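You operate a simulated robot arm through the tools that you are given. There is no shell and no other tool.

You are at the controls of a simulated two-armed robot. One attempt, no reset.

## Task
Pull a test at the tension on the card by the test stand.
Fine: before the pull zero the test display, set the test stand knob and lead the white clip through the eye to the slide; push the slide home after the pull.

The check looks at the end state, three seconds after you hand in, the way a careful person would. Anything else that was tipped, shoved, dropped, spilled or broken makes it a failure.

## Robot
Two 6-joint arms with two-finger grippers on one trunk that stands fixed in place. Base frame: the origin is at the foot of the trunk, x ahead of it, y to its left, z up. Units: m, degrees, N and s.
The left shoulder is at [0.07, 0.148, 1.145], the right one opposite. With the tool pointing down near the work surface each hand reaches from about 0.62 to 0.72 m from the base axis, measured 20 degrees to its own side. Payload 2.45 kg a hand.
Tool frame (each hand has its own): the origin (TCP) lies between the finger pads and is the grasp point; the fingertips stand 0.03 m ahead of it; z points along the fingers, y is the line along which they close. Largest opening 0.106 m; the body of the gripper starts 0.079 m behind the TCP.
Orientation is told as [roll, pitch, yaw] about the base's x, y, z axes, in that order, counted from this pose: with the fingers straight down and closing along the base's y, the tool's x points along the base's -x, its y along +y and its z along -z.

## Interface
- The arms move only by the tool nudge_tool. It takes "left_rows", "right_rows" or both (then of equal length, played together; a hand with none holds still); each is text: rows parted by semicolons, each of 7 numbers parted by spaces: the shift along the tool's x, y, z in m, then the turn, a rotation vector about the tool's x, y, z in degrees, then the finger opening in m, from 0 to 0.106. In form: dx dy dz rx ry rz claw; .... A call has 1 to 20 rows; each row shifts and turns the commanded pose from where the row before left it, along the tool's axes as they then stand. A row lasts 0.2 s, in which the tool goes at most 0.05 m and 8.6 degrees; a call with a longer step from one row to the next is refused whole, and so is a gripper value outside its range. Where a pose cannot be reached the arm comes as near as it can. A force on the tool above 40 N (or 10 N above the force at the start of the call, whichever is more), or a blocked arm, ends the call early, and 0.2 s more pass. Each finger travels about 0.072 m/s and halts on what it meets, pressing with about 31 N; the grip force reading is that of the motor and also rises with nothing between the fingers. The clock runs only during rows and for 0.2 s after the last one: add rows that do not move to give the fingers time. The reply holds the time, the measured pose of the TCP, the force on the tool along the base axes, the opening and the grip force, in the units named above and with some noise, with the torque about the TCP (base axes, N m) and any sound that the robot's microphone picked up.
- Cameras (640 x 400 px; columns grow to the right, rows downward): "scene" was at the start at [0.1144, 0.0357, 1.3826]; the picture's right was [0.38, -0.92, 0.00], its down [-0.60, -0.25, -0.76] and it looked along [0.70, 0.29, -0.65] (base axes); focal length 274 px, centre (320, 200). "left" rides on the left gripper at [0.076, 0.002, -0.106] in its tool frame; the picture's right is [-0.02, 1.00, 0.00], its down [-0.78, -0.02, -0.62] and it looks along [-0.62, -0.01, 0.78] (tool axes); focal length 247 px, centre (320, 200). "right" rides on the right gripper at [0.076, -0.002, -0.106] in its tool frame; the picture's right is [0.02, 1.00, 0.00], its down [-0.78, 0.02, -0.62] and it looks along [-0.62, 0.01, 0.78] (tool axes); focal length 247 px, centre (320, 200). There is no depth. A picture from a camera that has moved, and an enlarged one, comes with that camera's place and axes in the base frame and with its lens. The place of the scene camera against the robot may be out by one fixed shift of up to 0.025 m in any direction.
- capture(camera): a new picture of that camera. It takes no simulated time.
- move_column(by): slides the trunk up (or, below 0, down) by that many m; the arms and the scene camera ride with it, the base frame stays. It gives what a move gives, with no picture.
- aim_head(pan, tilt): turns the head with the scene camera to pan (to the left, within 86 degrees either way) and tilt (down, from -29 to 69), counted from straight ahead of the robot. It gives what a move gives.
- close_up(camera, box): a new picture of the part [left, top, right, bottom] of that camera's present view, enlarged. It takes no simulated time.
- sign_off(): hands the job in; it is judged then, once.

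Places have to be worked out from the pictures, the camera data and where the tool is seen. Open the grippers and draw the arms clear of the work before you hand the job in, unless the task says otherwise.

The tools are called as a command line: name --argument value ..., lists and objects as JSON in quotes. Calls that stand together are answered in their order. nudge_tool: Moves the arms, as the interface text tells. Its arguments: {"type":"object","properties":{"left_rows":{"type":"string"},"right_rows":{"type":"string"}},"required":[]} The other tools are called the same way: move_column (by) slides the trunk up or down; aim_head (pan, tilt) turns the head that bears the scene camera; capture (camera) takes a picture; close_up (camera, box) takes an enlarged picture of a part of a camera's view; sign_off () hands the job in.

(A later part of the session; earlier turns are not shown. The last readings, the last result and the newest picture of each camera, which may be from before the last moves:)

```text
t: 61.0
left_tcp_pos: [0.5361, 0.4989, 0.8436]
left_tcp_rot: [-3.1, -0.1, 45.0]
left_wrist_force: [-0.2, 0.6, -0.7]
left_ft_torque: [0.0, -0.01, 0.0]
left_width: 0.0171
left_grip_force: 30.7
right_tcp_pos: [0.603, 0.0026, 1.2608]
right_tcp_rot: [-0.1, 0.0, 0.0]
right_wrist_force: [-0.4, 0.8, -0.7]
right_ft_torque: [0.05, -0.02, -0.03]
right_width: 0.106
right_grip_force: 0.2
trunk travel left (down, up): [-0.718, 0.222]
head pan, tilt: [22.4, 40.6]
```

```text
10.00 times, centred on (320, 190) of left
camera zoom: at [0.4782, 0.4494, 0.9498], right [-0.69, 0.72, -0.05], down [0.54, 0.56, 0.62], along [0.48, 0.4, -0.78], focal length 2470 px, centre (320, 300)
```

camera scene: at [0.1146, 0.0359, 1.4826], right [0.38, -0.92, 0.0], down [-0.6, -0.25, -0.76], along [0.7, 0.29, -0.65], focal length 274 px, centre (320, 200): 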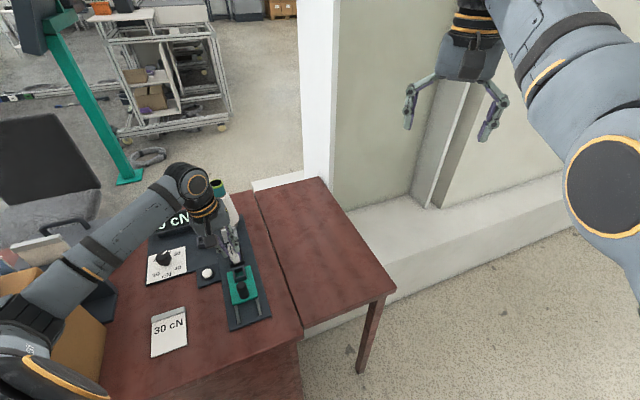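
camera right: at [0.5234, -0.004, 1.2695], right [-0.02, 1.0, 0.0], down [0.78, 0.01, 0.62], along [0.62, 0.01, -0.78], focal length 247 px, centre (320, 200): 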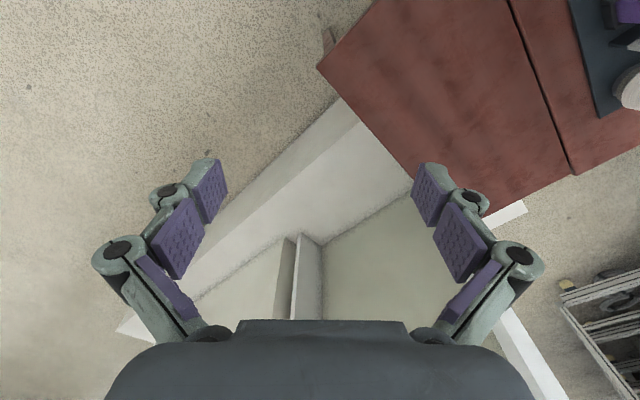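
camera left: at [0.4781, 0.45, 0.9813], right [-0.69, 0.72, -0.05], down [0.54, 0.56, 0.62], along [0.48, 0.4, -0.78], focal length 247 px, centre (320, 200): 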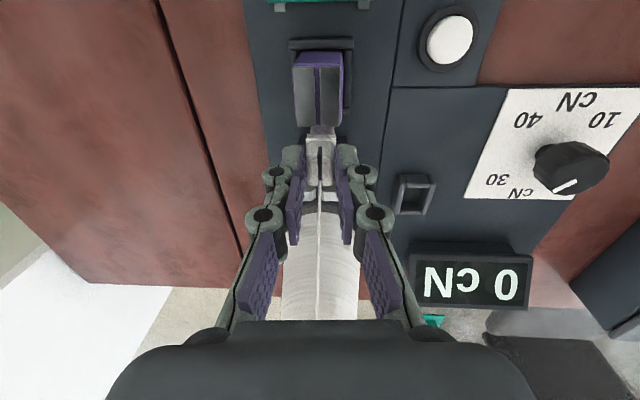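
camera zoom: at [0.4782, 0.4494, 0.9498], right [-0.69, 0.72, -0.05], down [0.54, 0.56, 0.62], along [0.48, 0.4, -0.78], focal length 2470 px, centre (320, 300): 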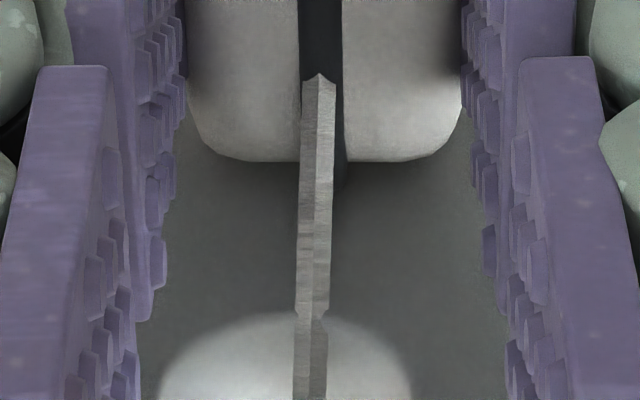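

The bend sits exactly on the lower lip of the hole: the thread truly follows the keyhole. So I must leave the eye sideways and low, so the thread catches under the hole's shoulder; I move 1.5 cm to the left and look.

nudge_tool --left_rows "0 0.005 0 0 0 0 0.01; 0 0.005 0 0 0 0 0.01; 0 0.005 0 0 0 0 0.01; 0 0 0 0 0 0 0.01"

close_up --camera "left" --box '[256, 150, 384, 230]'

capture --camera "left"

```text
t: 62.0
left_tcp_pos: [0.527, 0.5085, 0.8449]
left_tcp_rot: [-3.0, -0.2, 45.0]
left_wrist_force: [-1.1, 0.0, 0.0]
left_ft_torque: [-0.03, 0.02, -0.04]
left_width: 0.0171
left_grip_force: 31.1
right_tcp_pos: [0.6032, 0.0021, 1.2604]
right_tcp_rot: [0.0, 0.1, 0.0]
right_wrist_force: [0.9, -0.2, 0.2]
right_ft_torque: [-0.02, 0.01, 0.0]
right_width: 0.1061
right_grip_force: 0.1
trunk travel left (down, up): [-0.718, 0.222]
head pan, tilt: [22.4, 40.6]
```

```text
5.00 times, centred on (320, 190) of left
camera zoom: at [0.4679, 0.46, 0.9499], right [-0.69, 0.72, -0.05], down [0.54, 0.56, 0.62], along [0.48, 0.4, -0.78], focal length 1235 px, centre (320, 250)
```

zoom: 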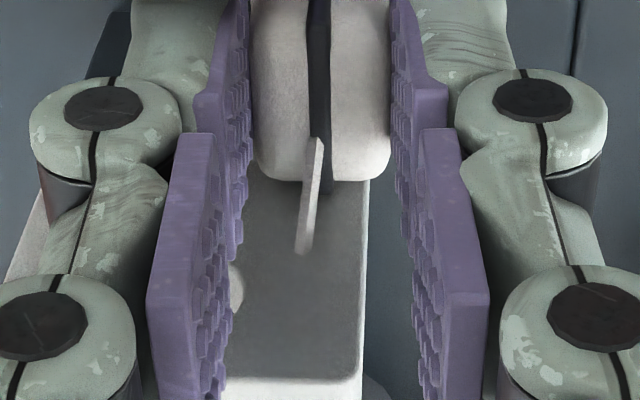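

```text
taken
camera left: at [0.4679, 0.46, 0.9499], right [-0.69, 0.72, -0.05], down [0.54, 0.56, 0.62], along [0.48, 0.4, -0.78], focal length 247 px, centre (320, 200)
```

left: 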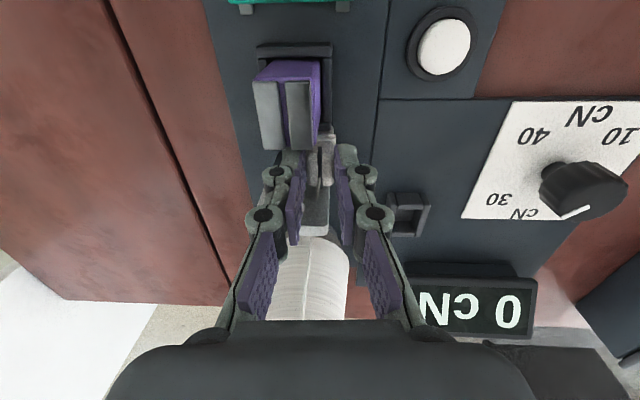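

The thread now runs straight through the plate body rather than bending, so no capture yet. I look at where the thread leaves the cone to understand its geometry.

close_up --camera "left" --box '[256, 200, 384, 280]'

close_up --camera "left" --box '[256, 250, 384, 330]'

close_up --camera "scene" --box '[190, 160, 286, 220]'

```text
5.00 times, centred on (320, 240) of left
camera zoom: at [0.4679, 0.46, 0.9499], right [-0.69, 0.72, -0.05], down [0.54, 0.56, 0.62], along [0.48, 0.4, -0.78], focal length 1235 px, centre (320, 0)
```

zoom: 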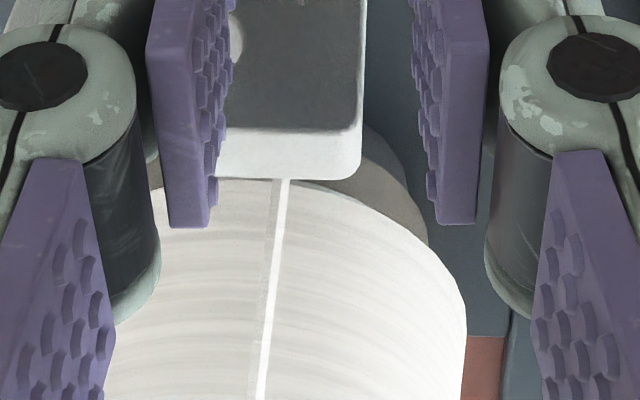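

```text
5.00 times, centred on (320, 290) of left
camera zoom: at [0.4679, 0.46, 0.9499], right [-0.69, 0.72, -0.05], down [0.54, 0.56, 0.62], along [0.48, 0.4, -0.78], focal length 1235 px, centre (320, -250)
```

zoom: 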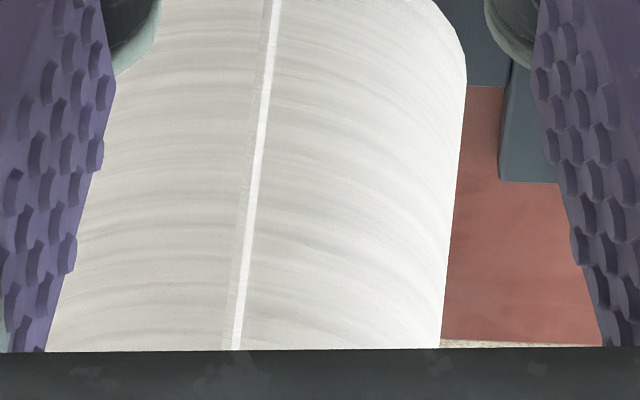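

```text
6.67 times, centred on (238, 190) of scene
camera zoom: at [0.1146, 0.0358, 1.4826], right [0.38, -0.92, 0.0], down [-0.6, -0.25, -0.76], along [0.7, 0.29, -0.65], focal length 1823 px, centre (867, 267)
```

zoom: 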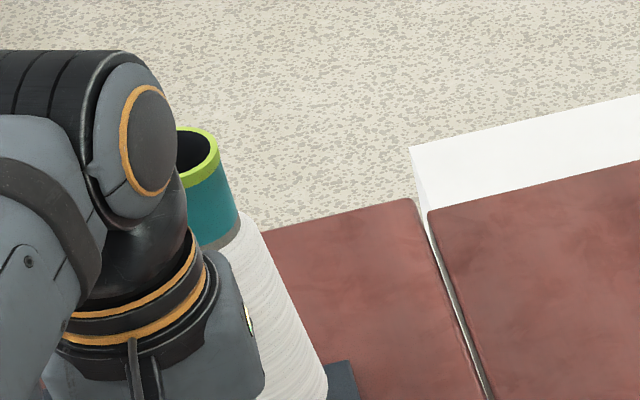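

Measured finely, the thread was about 1.5 mm off the slot centre, i.e. at the slot's edge, so it never truly entered. I raise, shift back with a 1.7 mm correction to the right, and check alignment precisely.

nudge_tool --left_rows "0 -0.0005 -0.0125 0 0 0 0.01; 0 -0.0005 -0.0125 0 0 0 0.01; 0 -0.0003 -0.007 0 0 0 0.01; 0 -0.005 0 0 0 0 0.01; 0 -0.005 0 0 0 0 0.01; 0 -0.005 0 0 0 0 0.01; 0 0 0 0 0 0 0.01; 0 0 0 0 0 0 0.01"

close_up --camera "left" --box '[288, 170, 352, 210]'

close_up --camera "left" --box '[256, 110, 384, 190]'

```text
t: 63.8
left_tcp_pos: [0.5373, 0.4969, 0.8759]
left_tcp_rot: [-3.1, 0.0, 44.9]
left_wrist_force: [0.1, -0.1, -0.5]
left_ft_torque: [0.01, 0.0, 0.02]
left_width: 0.017
left_grip_force: 31.1
right_tcp_pos: [0.6042, 0.0025, 1.2614]
right_tcp_rot: [0.0, 0.0, 0.1]
right_wrist_force: [-0.1, 0.6, -0.6]
right_ft_torque: [-0.01, 0.04, 0.02]
right_width: 0.1061
right_grip_force: 0.1
trunk travel left (down, up): [-0.718, 0.222]
head pan, tilt: [22.4, 40.6]
```

```text
10.00 times, centred on (320, 190) of left
camera zoom: at [0.4782, 0.4491, 0.9816], right [-0.69, 0.72, -0.05], down [0.54, 0.56, 0.62], along [0.48, 0.4, -0.78], focal length 2470 px, centre (320, 300)
```

zoom: 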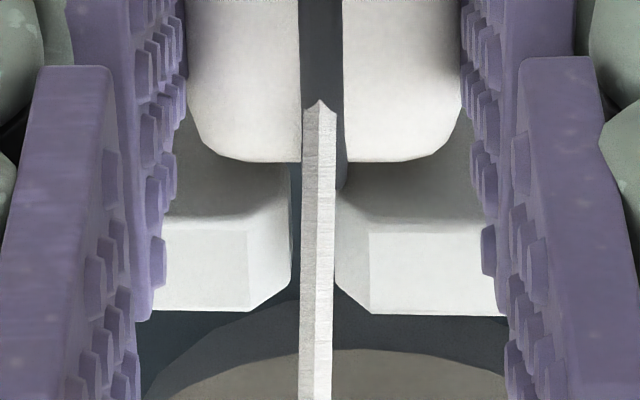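

```text
5.00 times, centred on (320, 150) of left
camera zoom: at [0.4782, 0.4491, 0.9816], right [-0.69, 0.72, -0.05], down [0.54, 0.56, 0.62], along [0.48, 0.4, -0.78], focal length 1235 px, centre (320, 450)
```

zoom: 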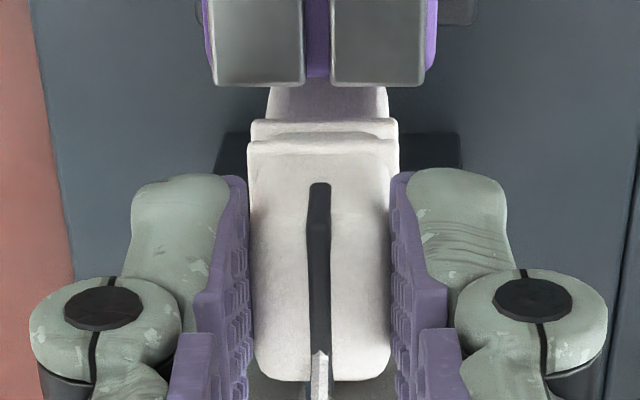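

The thread now lies 0.8 mm left of the slot centre. I shift 0.8 mm more and lower until it is level with the slot to check without parallax.

nudge_tool --left_rows "0 -0.0008 0 0 0 0 0.01; 0 0.0003 0.005 0 0 0 0.01; 0 0.0003 0.005 0 0 0 0.01; 0 0.0003 0.005 0 0 0 0.01; 0 0 0 0 0 0 0.01; 0 0 0 0 0 0 0.01"

close_up --camera "left" --box '[288, 180, 352, 220]'

```text
t: 65.2
left_tcp_pos: [0.5364, 0.4976, 0.861]
left_tcp_rot: [-3.0, -0.2, 45.0]
left_wrist_force: [2.3, 1.6, -0.5]
left_ft_torque: [0.18, -0.12, 0.01]
left_width: 0.017
left_grip_force: 30.7
right_tcp_pos: [0.6038, 0.0026, 1.2605]
right_tcp_rot: [0.0, 0.0, 0.0]
right_wrist_force: [-0.2, 0.8, 0.2]
right_ft_torque: [0.01, -0.04, 0.02]
right_width: 0.1061
right_grip_force: 0.1
trunk travel left (down, up): [-0.718, 0.222]
head pan, tilt: [22.4, 40.6]
```

```text
10.00 times, centred on (320, 200) of left
camera zoom: at [0.4779, 0.4491, 0.9662], right [-0.69, 0.72, -0.05], down [0.54, 0.56, 0.62], along [0.48, 0.4, -0.78], focal length 2470 px, centre (320, 200)
```

zoom: 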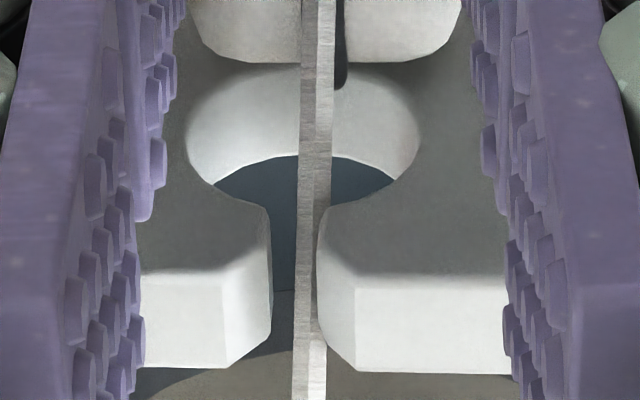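

Level with the slot, the thread sits 1.3 mm to the left of its centre, and the clip brushes the block behind. I shift 1.5 mm right and 1.5 mm forward, and check again.

nudge_tool --left_rows "-0.0015 -0.0015 0 0 0 0 0.01; 0 0 0 0 0 0 0.01; 0 0 0 0 0 0 0.01"

close_up --camera "left" --box '[288, 180, 352, 220]'

```text
t: 66.0
left_tcp_pos: [0.5381, 0.4981, 0.8614]
left_tcp_rot: [-3.2, -0.2, 44.9]
left_wrist_force: [0.1, 0.0, 0.0]
left_ft_torque: [0.02, -0.01, -0.02]
left_width: 0.0172
left_grip_force: 31.0
right_tcp_pos: [0.6029, 0.0022, 1.2599]
right_tcp_rot: [-0.1, 0.0, 0.0]
right_wrist_force: [0.9, 0.3, 0.0]
right_ft_torque: [0.0, 0.01, 0.01]
right_width: 0.1061
right_grip_force: 0.0
trunk travel left (down, up): [-0.718, 0.222]
head pan, tilt: [22.4, 40.6]
```

```text
10.00 times, centred on (320, 200) of left
camera zoom: at [0.4802, 0.449, 0.9667], right [-0.69, 0.72, -0.05], down [0.54, 0.56, 0.62], along [0.48, 0.4, -0.78], focal length 2470 px, centre (320, 200)
```

zoom: 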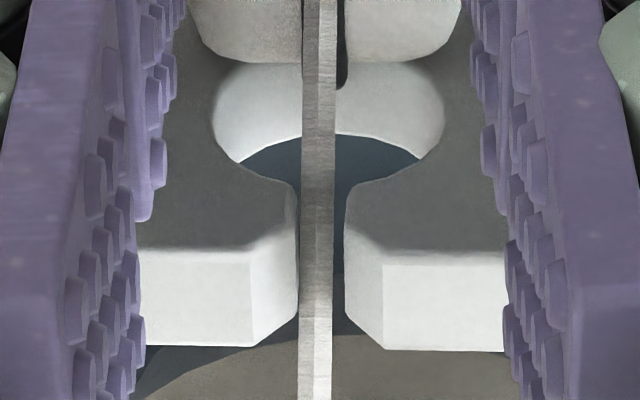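

Now the thread is centred in the slot within 0.3 mm and nothing touches. I lower straight down in small steps.

nudge_tool --left_rows "0 0.0002 0.004 0 0 0 0.01; 0 0.0002 0.004 0 0 0 0.01; 0 0.0002 0.003 0 0 0 0.01; 0 0.0001 0.003 0 0 0 0.01; 0 0 0 0 0 0 0.01; 0 0 0 0 0 0 0.01"

close_up --camera "left" --box '[288, 180, 352, 220]'

close_up --camera "left" --box '[256, 190, 384, 270]'

```text
t: 67.4
left_tcp_pos: [0.5387, 0.4982, 0.8477]
left_tcp_rot: [-3.1, -0.1, 44.9]
left_wrist_force: [-0.2, 0.5, -0.1]
left_ft_torque: [0.03, -0.02, -0.02]
left_width: 0.0172
left_grip_force: 31.3
right_tcp_pos: [0.6035, 0.0015, 1.2616]
right_tcp_rot: [0.0, 0.0, -0.1]
right_wrist_force: [0.4, -0.2, -0.1]
right_ft_torque: [0.01, -0.01, -0.01]
right_width: 0.1059
right_grip_force: 0.0
trunk travel left (down, up): [-0.718, 0.222]
head pan, tilt: [22.4, 40.6]
```

```text
10.00 times, centred on (320, 200) of left
camera zoom: at [0.4806, 0.4488, 0.9527], right [-0.69, 0.72, -0.05], down [0.54, 0.56, 0.62], along [0.48, 0.4, -0.78], focal length 2470 px, centre (320, 200)
```

zoom: 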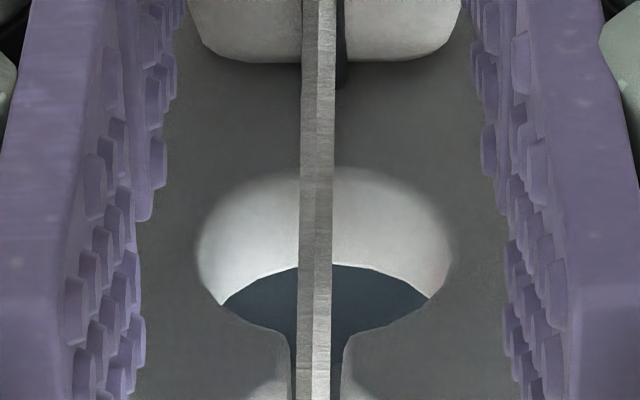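

```text
5.00 times, centred on (320, 230) of left
camera zoom: at [0.4806, 0.4488, 0.9527], right [-0.69, 0.72, -0.05], down [0.54, 0.56, 0.62], along [0.48, 0.4, -0.78], focal length 1235 px, centre (320, 50)
```

zoom: 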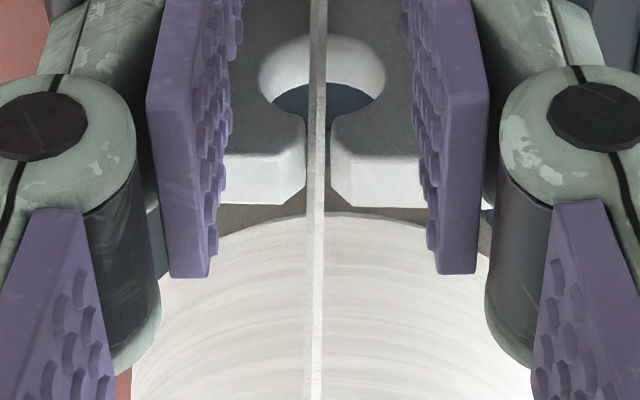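

The thread runs cleanly through the middle of the hole. I lower 2 mm more and move 6 mm left to see whether it now stays caught.

nudge_tool --left_rows "0 0.0001 0.002 0 0 0 0.01; 0 0 0 0 0 0 0.01; 0 0.003 0 0 0 0 0.01; 0 0.003 0 0 0 0 0.01; 0 0 0 0 0 0 0.01"

close_up --camera "left" --box '[256, 150, 384, 230]'

close_up --camera "left" --box '[256, 200, 384, 280]'

```text
t: 68.6
left_tcp_pos: [0.5359, 0.5017, 0.8447]
left_tcp_rot: [-3.1, -0.1, 45.0]
left_wrist_force: [-2.2, -2.3, 0.2]
left_ft_torque: [-0.16, 0.14, -0.01]
left_width: 0.0171
left_grip_force: 31.4
right_tcp_pos: [0.6029, 0.0001, 1.2614]
right_tcp_rot: [0.0, 0.0, -0.1]
right_wrist_force: [0.5, -0.5, -0.2]
right_ft_torque: [-0.02, -0.01, 0.02]
right_width: 0.1059
right_grip_force: 0.0
trunk travel left (down, up): [-0.718, 0.222]
head pan, tilt: [22.4, 40.6]
```

```text
5.00 times, centred on (320, 190) of left
camera zoom: at [0.4765, 0.4529, 0.9505], right [-0.69, 0.72, -0.05], down [0.54, 0.56, 0.62], along [0.48, 0.4, -0.78], focal length 1235 px, centre (320, 250)
```

zoom: 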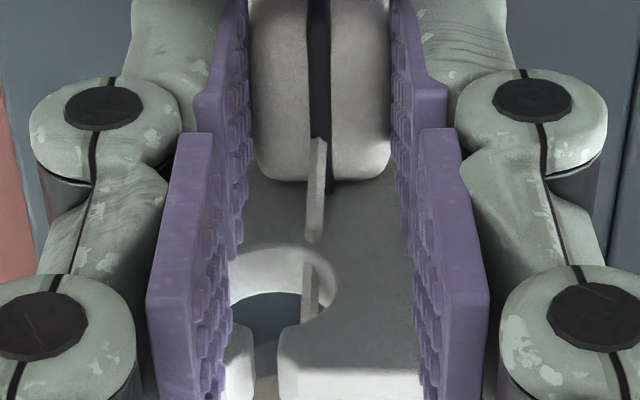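

```text
5.00 times, centred on (320, 240) of left
camera zoom: at [0.4765, 0.4529, 0.9505], right [-0.69, 0.72, -0.05], down [0.54, 0.56, 0.62], along [0.48, 0.4, -0.78], focal length 1235 px, centre (320, 0)
```

zoom: 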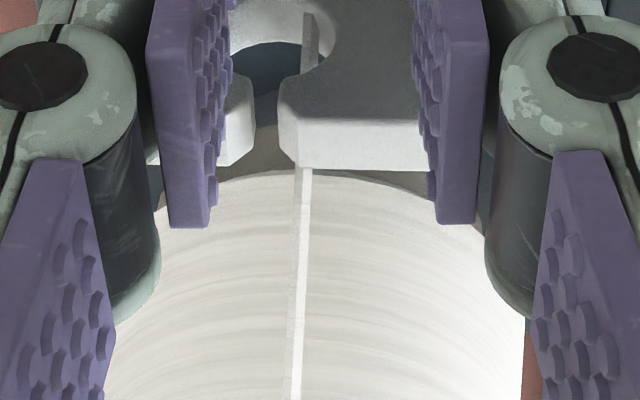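

Even a clean drop into the hole does not change the thread's straight run, so the clip itself probably has to be led over the slot from the cone side to the front. I raise it, carry it behind the eye plate on the centre line, and look.

nudge_tool --left_rows "0.001 -0.0007 -0.0125 0 0 0 0.01; 0 -0.0007 -0.0125 0 0 0 0.01; 0 -0.0007 -0.0125 0 0 0 0.01; 0 -0.0007 -0.0125 0 0 0 0.01; 0 -0.0007 -0.0125 0 0 0 0.01; 0 -0.0006 -0.0125 0 0 0 0.01; 0 -0.0005 -0.0125 0 0 0 0.01; 0 -0.003 0 0 0 0 0.01; 0 -0.003 0 0 0 0 0.01; 0 0 0 0 0 0 0.01"

capture --camera "left"

close_up --camera "left" --box '[256, 110, 384, 190]'

```text
t: 70.8
left_tcp_pos: [0.5372, 0.4977, 0.9343]
left_tcp_rot: [-3.2, -0.2, 45.0]
left_wrist_force: [-0.6, -0.7, -0.6]
left_ft_torque: [-0.02, 0.0, 0.02]
left_width: 0.0166
left_grip_force: 30.8
right_tcp_pos: [0.604, 0.0014, 1.2613]
right_tcp_rot: [0.0, 0.0, 0.1]
right_wrist_force: [-0.1, -0.3, 0.6]
right_ft_torque: [0.01, 0.0, 0.01]
right_width: 0.106
right_grip_force: 0.0
trunk travel left (down, up): [-0.718, 0.222]
head pan, tilt: [22.4, 40.6]
```

```text
taken
camera left: at [0.479, 0.449, 1.0394], right [-0.69, 0.72, -0.05], down [0.54, 0.56, 0.62], along [0.48, 0.4, -0.78], focal length 247 px, centre (320, 200)
```

left: 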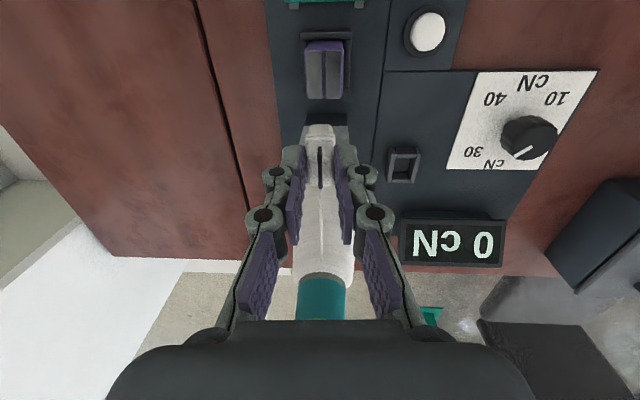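

```text
5.00 times, centred on (320, 150) of left
camera zoom: at [0.479, 0.449, 1.0394], right [-0.69, 0.72, -0.05], down [0.54, 0.56, 0.62], along [0.48, 0.4, -0.78], focal length 1235 px, centre (320, 450)
```

zoom: 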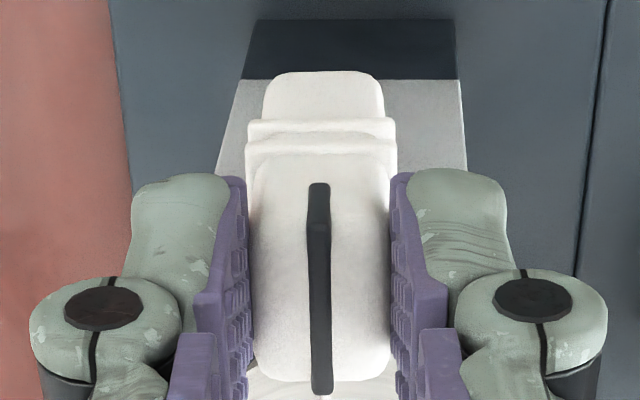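

The clip is upright, its foot about 1 cm above the plate. I carry it 4.5 cm forward over the slot to the cone side.

nudge_tool --left_rows "-0.009 0 0 0 0 0 0.01; -0.009 0 0 0 0 0 0.01; -0.009 0 0 0 0 0 0.01; -0.009 0 0 0 0 0 0.01; -0.009 0 0 0 0 0 0.01; 0 0 0 0 0 0 0.01"

capture --camera "left"

capture --camera "scene"

close_up --camera "scene" --box '[186, 170, 266, 220]'

```text
t: 72.2
left_tcp_pos: [0.5693, 0.5298, 0.934]
left_tcp_rot: [-3.2, -0.2, 45.0]
left_wrist_force: [0.0, -0.9, -0.6]
left_ft_torque: [0.01, -0.03, -0.01]
left_width: 0.0169
left_grip_force: 30.6
right_tcp_pos: [0.6042, 0.0021, 1.261]
right_tcp_rot: [0.0, 0.0, -0.1]
right_wrist_force: [-0.4, -0.4, -0.5]
right_ft_torque: [0.01, -0.02, -0.04]
right_width: 0.106
right_grip_force: 0.0
trunk travel left (down, up): [-0.718, 0.222]
head pan, tilt: [22.4, 40.6]
```

```text
taken
camera left: at [0.5114, 0.4809, 1.0391], right [-0.69, 0.72, -0.05], down [0.54, 0.56, 0.62], along [0.48, 0.4, -0.78], focal length 247 px, centre (320, 200)
```

left: 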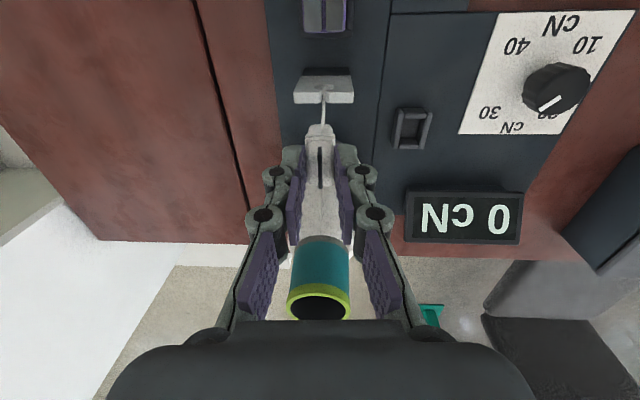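

```text
taken
camera scene: at [0.1143, 0.0358, 1.4826], right [0.38, -0.92, 0.0], down [-0.6, -0.25, -0.76], along [0.7, 0.29, -0.65], focal length 274 px, centre (320, 200)
```

scene: 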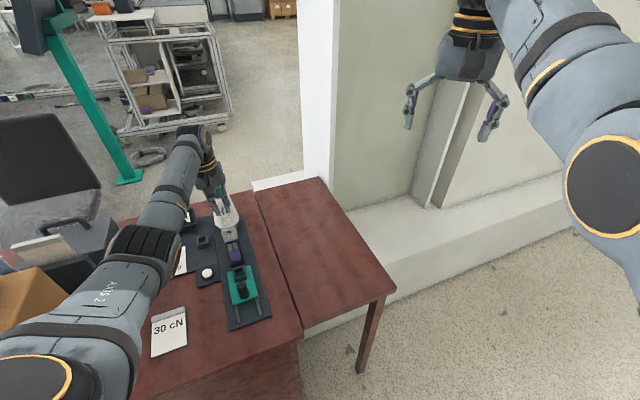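

```text
8.00 times, centred on (226, 195) of scene
camera zoom: at [0.1143, 0.0358, 1.4826], right [0.38, -0.92, 0.0], down [-0.6, -0.25, -0.76], along [0.7, 0.29, -0.65], focal length 2188 px, centre (1072, 240)
```

zoom: 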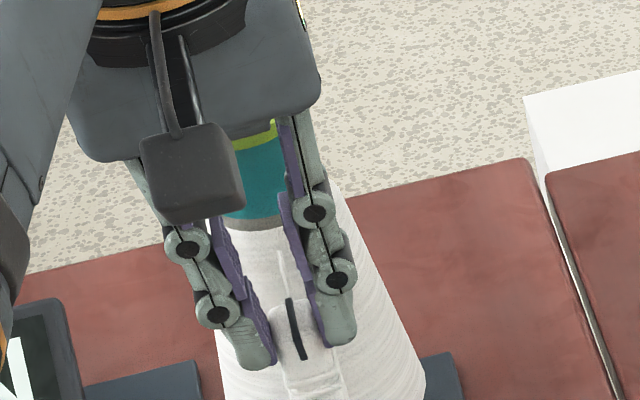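

There is now a thread segment between the eye's slot and the clip. I zoom in on it.

close_up --camera "left" --box '[272, 60, 384, 130]'

close_up --camera "left" --box '[272, 120, 384, 190]'

close_up --camera "left" --box '[272, 180, 384, 250]'

close_up --camera "scene" --box '[206, 200, 270, 240]'

```text
5.71 times, centred on (328, 95) of left
camera zoom: at [0.5114, 0.4809, 1.0391], right [-0.69, 0.72, -0.05], down [0.54, 0.56, 0.62], along [0.48, 0.4, -0.78], focal length 1411 px, centre (274, 800)
```

zoom: 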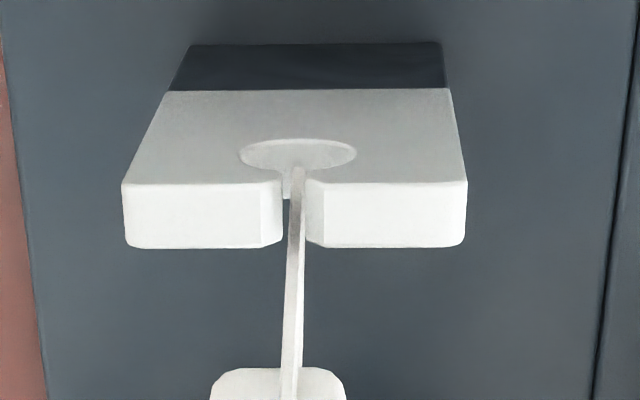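

```text
5.71 times, centred on (328, 155) of left
camera zoom: at [0.5114, 0.4809, 1.0391], right [-0.69, 0.72, -0.05], down [0.54, 0.56, 0.62], along [0.48, 0.4, -0.78], focal length 1411 px, centre (274, 457)
```

zoom: 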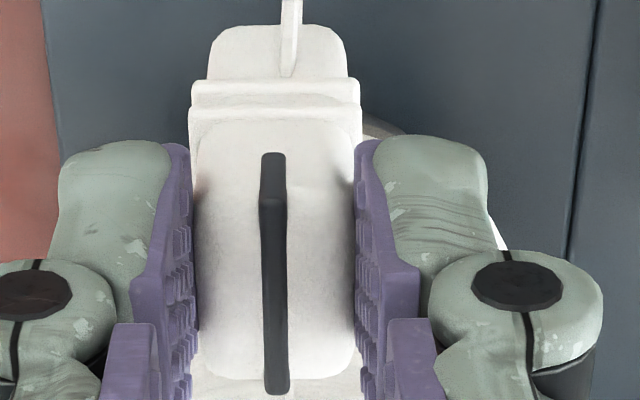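

```text
5.71 times, centred on (328, 215) of left
camera zoom: at [0.5114, 0.4809, 1.0391], right [-0.69, 0.72, -0.05], down [0.54, 0.56, 0.62], along [0.48, 0.4, -0.78], focal length 1411 px, centre (274, 114)
```

zoom: 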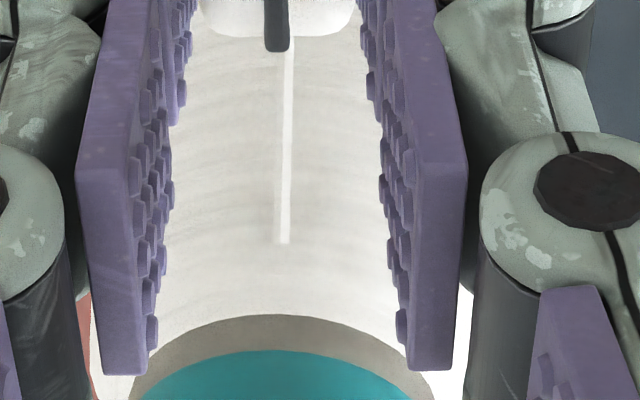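

```text
10.00 times, centred on (238, 220) of scene
camera zoom: at [0.1143, 0.0358, 1.4826], right [0.38, -0.92, 0.0], down [-0.6, -0.25, -0.76], along [0.7, 0.29, -0.65], focal length 2735 px, centre (1140, 0)
```

zoom: 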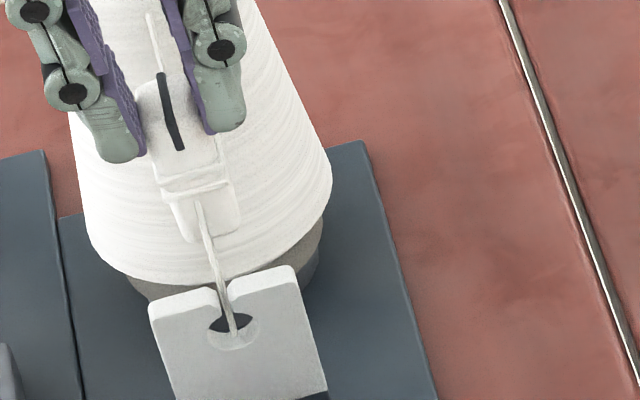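

The thread is now caught: it runs cone → eye hole → clip. I bring the clip back over the plate to the front side along the same line and check that it stays caught.

nudge_tool --left_rows "0.009 0 0 0 0 0 0.01; 0.009 0 0 0 0 0 0.01; 0.009 0 0 0 0 0 0.01; 0.009 0 0 0 0 0 0.01; 0.009 0 0 0 0 0 0.01; 0 0 0 0 0 0 0.01"

close_up --camera "left" --box '[256, 160, 384, 240]'

close_up --camera "scene" --box '[206, 190, 270, 230]'

```text
t: 73.6
left_tcp_pos: [0.5388, 0.4982, 0.9327]
left_tcp_rot: [-3.1, 0.0, 45.0]
left_wrist_force: [-0.1, -0.2, 0.1]
left_ft_torque: [0.02, -0.05, -0.02]
left_width: 0.0167
left_grip_force: 30.7
right_tcp_pos: [0.6027, 0.0023, 1.2616]
right_tcp_rot: [0.0, -0.1, 0.0]
right_wrist_force: [0.3, 0.6, 0.2]
right_ft_torque: [0.02, -0.01, 0.0]
right_width: 0.1061
right_grip_force: 0.1
trunk travel left (down, up): [-0.718, 0.222]
head pan, tilt: [22.4, 40.6]
```

```text
5.00 times, centred on (320, 200) of left
camera zoom: at [0.4791, 0.4492, 1.0385], right [-0.69, 0.72, -0.05], down [0.54, 0.56, 0.62], along [0.48, 0.4, -0.78], focal length 1235 px, centre (320, 200)
```

zoom: 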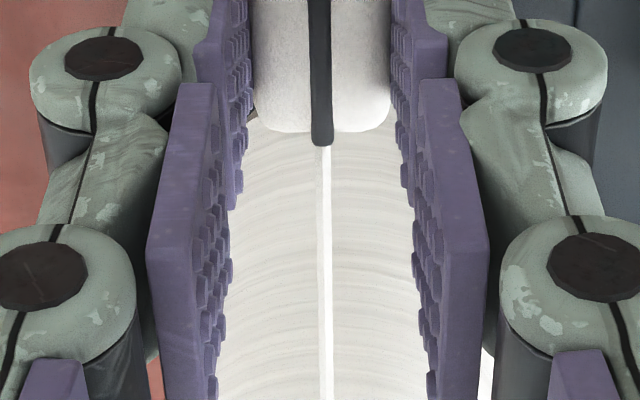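

```text
10.00 times, centred on (238, 210) of scene
camera zoom: at [0.1147, 0.0358, 1.4826], right [0.38, -0.92, 0.0], down [-0.6, -0.25, -0.76], along [0.7, 0.29, -0.65], focal length 2735 px, centre (1140, 100)
```

zoom: 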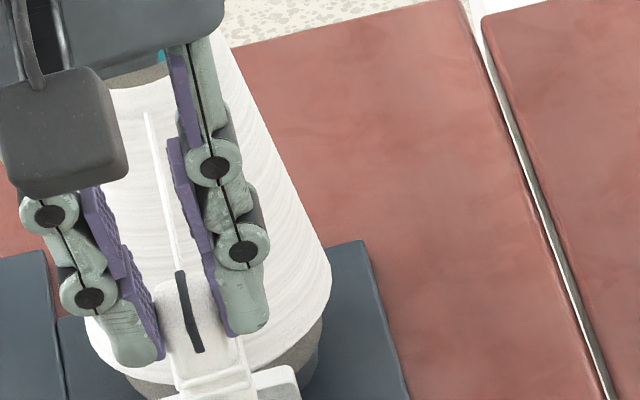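

The clip hides the eye from here; I move 6 cm farther back at the same height to see the thread at the eye.

nudge_tool --left_rows "0.012 0 0 0 0 0 0.01; 0.012 0 0 0 0 0 0.01; 0.012 0 0 0 0 0 0.01; 0.012 0 0 0 0 0 0.01; 0.012 0 0 0 0 0 0.01; 0 0 0 0 0 0 0.01"

close_up --camera "left" --box '[256, 150, 384, 230]'

close_up --camera "scene" --box '[206, 190, 286, 240]'

```text
t: 75.0
left_tcp_pos: [0.4963, 0.4566, 0.9334]
left_tcp_rot: [-3.1, -0.2, 45.0]
left_wrist_force: [-1.1, 0.1, -0.5]
left_ft_torque: [-0.05, -0.03, -0.02]
left_width: 0.017
left_grip_force: 31.1
right_tcp_pos: [0.6029, 0.0008, 1.2602]
right_tcp_rot: [-0.1, 0.1, -0.1]
right_wrist_force: [0.5, 0.4, 0.7]
right_ft_torque: [-0.01, 0.01, 0.04]
right_width: 0.1059
right_grip_force: 0.1
trunk travel left (down, up): [-0.718, 0.222]
head pan, tilt: [22.4, 40.6]
```

```text
5.00 times, centred on (320, 190) of left
camera zoom: at [0.4373, 0.4076, 1.0387], right [-0.69, 0.72, -0.05], down [0.54, 0.56, 0.62], along [0.48, 0.4, -0.78], focal length 1235 px, centre (320, 250)
```

zoom: 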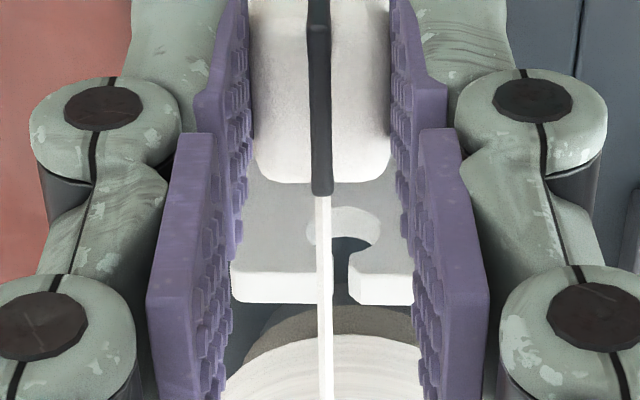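

```text
8.00 times, centred on (246, 215) of scene
camera zoom: at [0.1147, 0.0358, 1.4826], right [0.38, -0.92, 0.0], down [-0.6, -0.25, -0.76], along [0.7, 0.29, -0.65], focal length 2188 px, centre (912, 80)
```

zoom: 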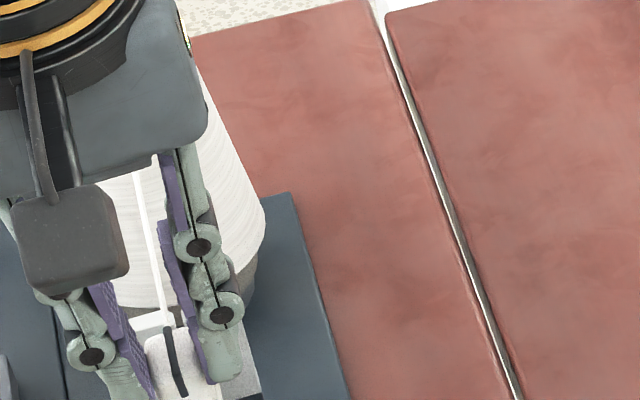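

Moving straight back over the slot undid it, so which way the clip crosses the eye matters. I take the clip around the left side of the plate to the cone side, so that it can then cross forward over the slot once.

nudge_tool --left_rows "0 0.01215 -0.0006 0 0 0 0.01; 0 0.01215 -0.0006 0 0 0 0.01; 0 0.01215 -0.0006 0 0 0 0.01; 0 0.01215 -0.0006 0 0 0 0.01; 0 0.01215 -0.0007 0 0 0 0.01; 0 0.01215 -0.0007 0 0 0 0.01; -0.0129 0 0 0 0 0 0.01; -0.0129 0 0 0 0 0 0.01; -0.0129 0 0 0 0 0 0.01; -0.0129 0 0 0 0 0 0.01; -0.0129 0 0 0 0 0 0.01; -0.0129 0 0 0 0 0 0.01; -0.0129 0 0 0 0 0 0.01; -0.0127 0 0 0 0 0 0.01; 0 0 0 0 0 0 0.01"

capture --camera "left"

close_up --camera "scene" --box '[166, 170, 262, 230]'

```text
t: 78.2
left_tcp_pos: [0.5171, 0.58, 0.9334]
left_tcp_rot: [-3.2, -0.1, 45.0]
left_wrist_force: [-0.4, 0.1, -0.1]
left_ft_torque: [-0.01, 0.02, 0.02]
left_width: 0.0169
left_grip_force: 31.0
right_tcp_pos: [0.6029, 0.0019, 1.2617]
right_tcp_rot: [0.0, 0.0, 0.0]
right_wrist_force: [0.6, -0.6, -0.4]
right_ft_torque: [0.02, 0.0, 0.02]
right_width: 0.1058
right_grip_force: 0.1
trunk travel left (down, up): [-0.718, 0.222]
head pan, tilt: [22.4, 40.6]
```

```text
taken
camera left: at [0.4587, 0.5299, 1.0384], right [-0.69, 0.72, -0.05], down [0.54, 0.56, 0.62], along [0.48, 0.4, -0.78], focal length 247 px, centre (320, 200)
```

left: 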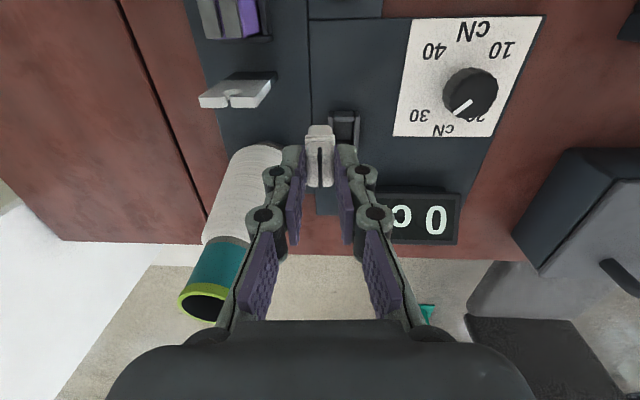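

```text
6.67 times, centred on (214, 200) of scene
camera zoom: at [0.1141, 0.0359, 1.4826], right [0.38, -0.92, 0.0], down [-0.6, -0.25, -0.76], along [0.7, 0.29, -0.65], focal length 1823 px, centre (1027, 200)
```

zoom: 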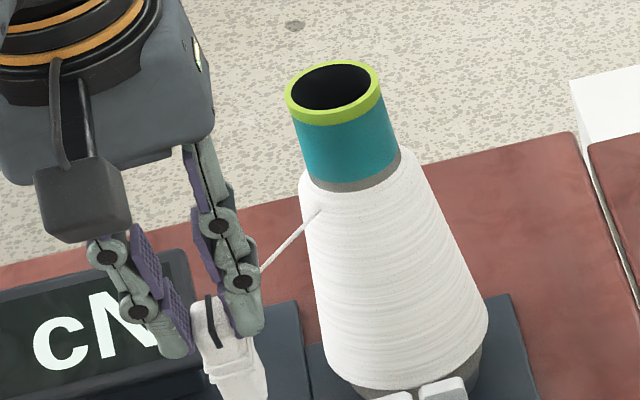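

The thread runs freely from the cone to the clip on the cone side. I move right, behind the plate, onto the slot's centre line.

nudge_tool --left_rows "0 -0.01215 0.0006 0 0 0 0.01; 0 -0.01215 0.0006 0 0 0 0.01; 0 -0.01215 0.0006 0 0 0 0.01; 0 -0.01215 0.0006 0 0 0 0.01; 0 -0.01215 0.0007 0 0 0 0.01; 0 -0.01215 0.0007 0 0 0 0.01; 0 0 0 0 0 0 0.01; 0 0 0 0 0 0 0.01"

capture --camera "left"

close_up --camera "left" --box '[272, 70, 384, 140]'

close_up --camera "scene" --box '[196, 190, 276, 240]'

```text
t: 80.0
left_tcp_pos: [0.5685, 0.5291, 0.9321]
left_tcp_rot: [-3.1, -0.3, 45.0]
left_wrist_force: [-0.1, 0.4, -0.7]
left_ft_torque: [-0.02, 0.01, -0.01]
left_width: 0.017
left_grip_force: 31.0
right_tcp_pos: [0.603, 0.0017, 1.262]
right_tcp_rot: [0.1, 0.0, 0.0]
right_wrist_force: [0.4, -0.3, 0.5]
right_ft_torque: [0.01, -0.03, 0.03]
right_width: 0.106
right_grip_force: 0.0
trunk travel left (down, up): [-0.718, 0.222]
head pan, tilt: [22.4, 40.6]
```

```text
taken
camera left: at [0.5095, 0.4794, 1.0384], right [-0.69, 0.72, -0.05], down [0.54, 0.56, 0.62], along [0.48, 0.4, -0.78], focal length 247 px, centre (320, 200)
```

left: 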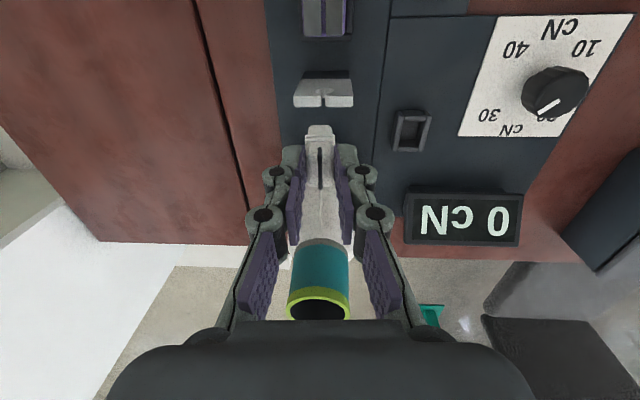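

```text
5.71 times, centred on (328, 105) of left
camera zoom: at [0.5095, 0.4794, 1.0384], right [-0.69, 0.72, -0.05], down [0.54, 0.56, 0.62], along [0.48, 0.4, -0.78], focal length 1411 px, centre (274, 743)
```

zoom: 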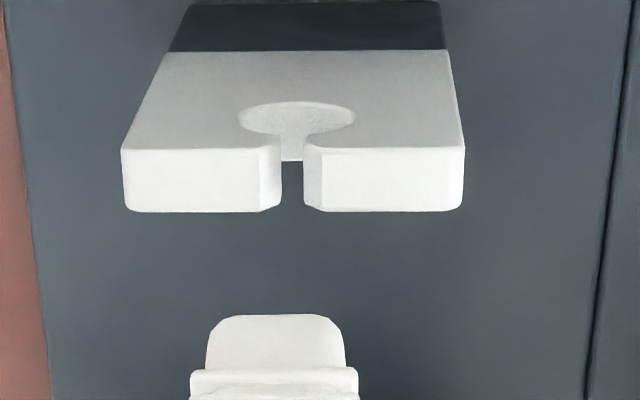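

```text
8.00 times, centred on (236, 215) of scene
camera zoom: at [0.1145, 0.0358, 1.4826], right [0.38, -0.92, 0.0], down [-0.6, -0.25, -0.76], along [0.7, 0.29, -0.65], focal length 2188 px, centre (992, 80)
```

zoom: 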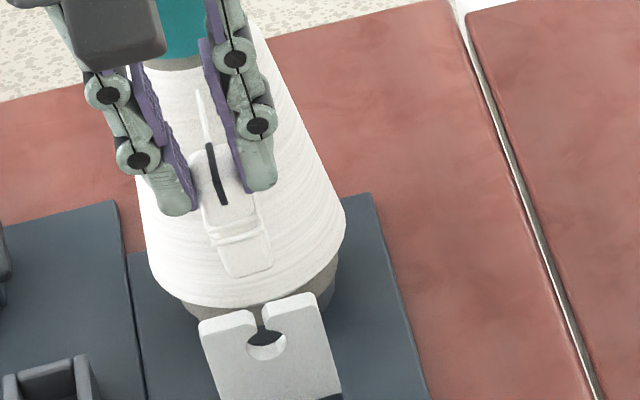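

The clip is behind the plate, free and centred on the slot. I lower 4 mm and lead it straight over the slot to the front.

nudge_tool --left_rows "0 0.0002 0.004 0 0 0 0.01; 0.009 0 0 0 0 0 0.01; 0.009 0 0 0 0 0 0.01; 0.009 0 0 0 0 0 0.01; 0.009 0 0 0 0 0 0.01; 0.009 0 0 0 0 0 0.01; 0.009 0 0 0 0 0 0.01; 0.009 0 0 0 0 0 0.01; 0.009 0 0 0 0 0 0.01; 0.009 0 0 0 0 0 0.01; 0.009 0 0 0 0 0 0.01; 0 0 0 0 0 0 0.01"

close_up --camera "left" --box '[256, 150, 384, 230]'

close_up --camera "left" --box '[256, 100, 384, 180]'

```text
t: 82.6
left_tcp_pos: [0.5061, 0.4642, 0.9297]
left_tcp_rot: [-3.1, -0.2, 45.0]
left_wrist_force: [-0.7, 0.5, -0.7]
left_ft_torque: [-0.02, 0.01, 0.02]
left_width: 0.0165
left_grip_force: 30.8
right_tcp_pos: [0.603, 0.0016, 1.2603]
right_tcp_rot: [0.1, 0.0, 0.1]
right_wrist_force: [-0.2, -0.1, 0.1]
right_ft_torque: [0.01, -0.04, 0.04]
right_width: 0.106
right_grip_force: 0.1
trunk travel left (down, up): [-0.718, 0.222]
head pan, tilt: [22.4, 40.6]
```

```text
5.00 times, centred on (320, 190) of left
camera zoom: at [0.4468, 0.415, 1.0347], right [-0.69, 0.72, -0.05], down [0.54, 0.56, 0.62], along [0.48, 0.4, -0.78], focal length 1235 px, centre (320, 250)
```

zoom: 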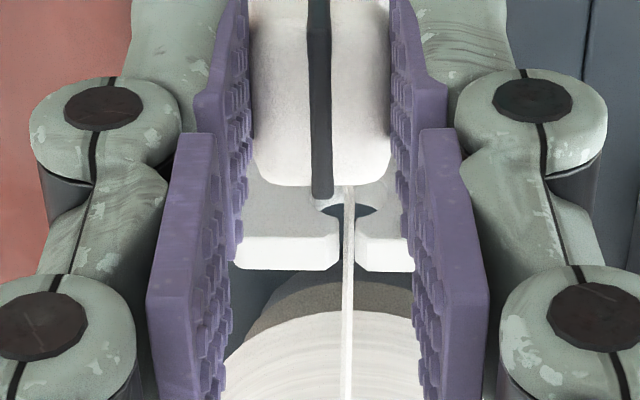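

```text
5.00 times, centred on (320, 140) of left
camera zoom: at [0.4468, 0.415, 1.0347], right [-0.69, 0.72, -0.05], down [0.54, 0.56, 0.62], along [0.48, 0.4, -0.78], focal length 1235 px, centre (320, 500)
```

zoom: 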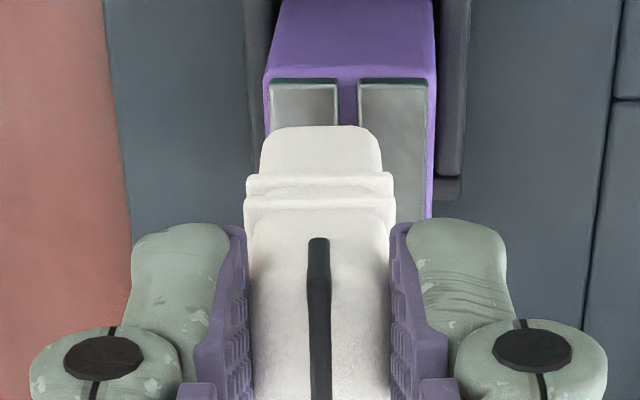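

Now the thread clearly passes through the slot and hole of the eye on its way to the clip. I carry the clip on to above the slide's socket.

nudge_tool --left_rows "0.0125 0 0 0 0 0 0.01; 0.0125 0 0 0 0 0 0.01; 0.0125 0 0 0 0 0 0.01; 0.0125 0 0 0 0 0 0.01; 0.012 0 0 0 0 0 0.01; 0 0 0 0 0 0 0.01"

capture --camera "left"

close_up --camera "left" --box '[256, 80, 384, 160]'

close_up --camera "left" --box '[256, 160, 384, 240]'

close_up --camera "scene" --box '[196, 210, 292, 270]'

```text
t: 84.0
left_tcp_pos: [0.4613, 0.4198, 0.929]
left_tcp_rot: [-3.0, -0.2, 45.0]
left_wrist_force: [0.6, 0.2, -0.4]
left_ft_torque: [0.01, -0.01, 0.0]
left_width: 0.0169
left_grip_force: 30.0
right_tcp_pos: [0.6042, 0.0018, 1.2599]
right_tcp_rot: [0.0, -0.1, -0.1]
right_wrist_force: [0.2, -0.3, -0.3]
right_ft_torque: [0.0, -0.01, 0.01]
right_width: 0.1061
right_grip_force: 0.1
trunk travel left (down, up): [-0.718, 0.222]
head pan, tilt: [22.4, 40.6]
```

```text
taken
camera left: at [0.4026, 0.3707, 1.0342], right [-0.69, 0.72, -0.05], down [0.54, 0.57, 0.62], along [0.48, 0.4, -0.78], focal length 247 px, centre (320, 200)
```

left: 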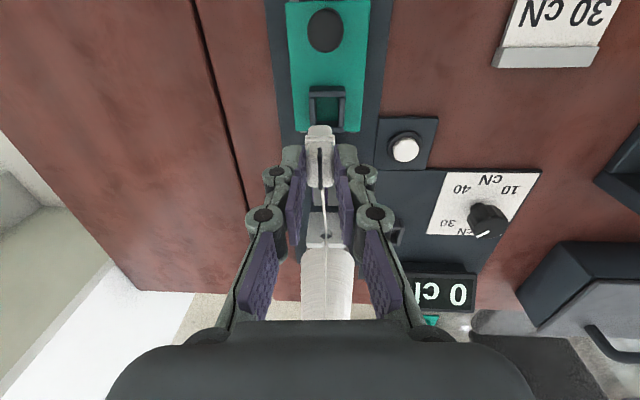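

```text
5.00 times, centred on (320, 120) of left
camera zoom: at [0.4026, 0.3707, 1.0342], right [-0.69, 0.72, -0.05], down [0.54, 0.57, 0.62], along [0.48, 0.4, -0.78], focal length 1235 px, centre (320, 600)
```

zoom: 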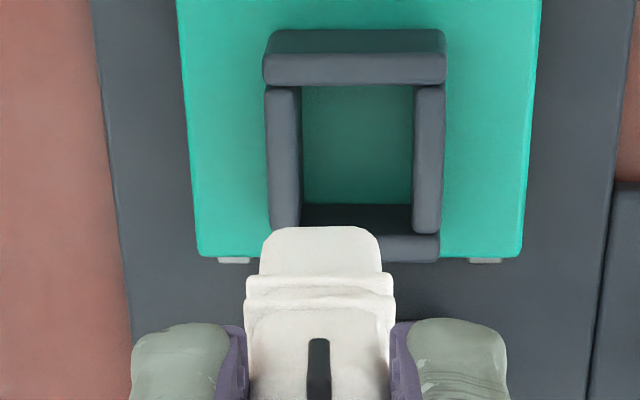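

```text
5.00 times, centred on (320, 200) of left
camera zoom: at [0.4026, 0.3707, 1.0342], right [-0.69, 0.72, -0.05], down [0.54, 0.57, 0.62], along [0.48, 0.4, -0.78], focal length 1235 px, centre (320, 200)
```

zoom: 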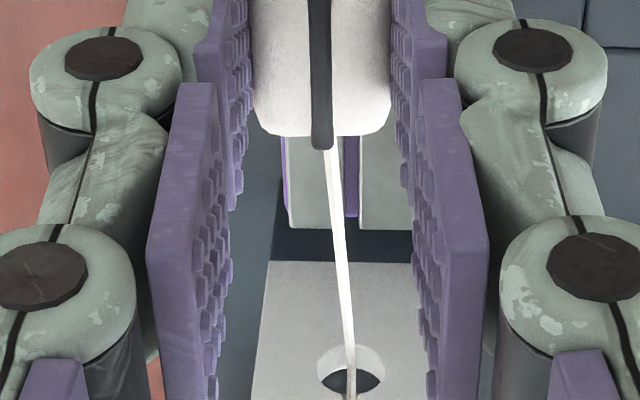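

```text
6.67 times, centred on (244, 240) of scene
camera zoom: at [0.1147, 0.0358, 1.4826], right [0.38, -0.92, 0.0], down [-0.6, -0.25, -0.76], along [0.7, 0.29, -0.65], focal length 1823 px, centre (827, -67)
```

zoom: 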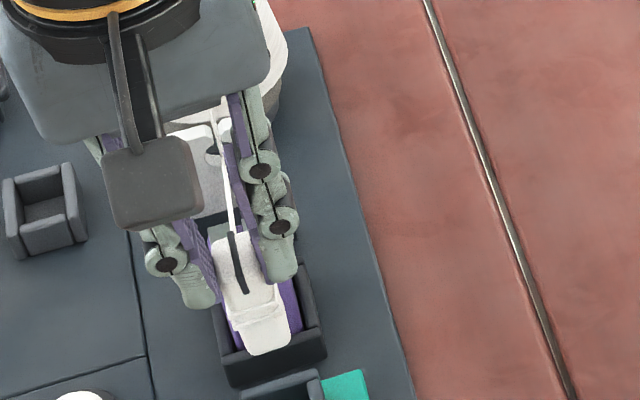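

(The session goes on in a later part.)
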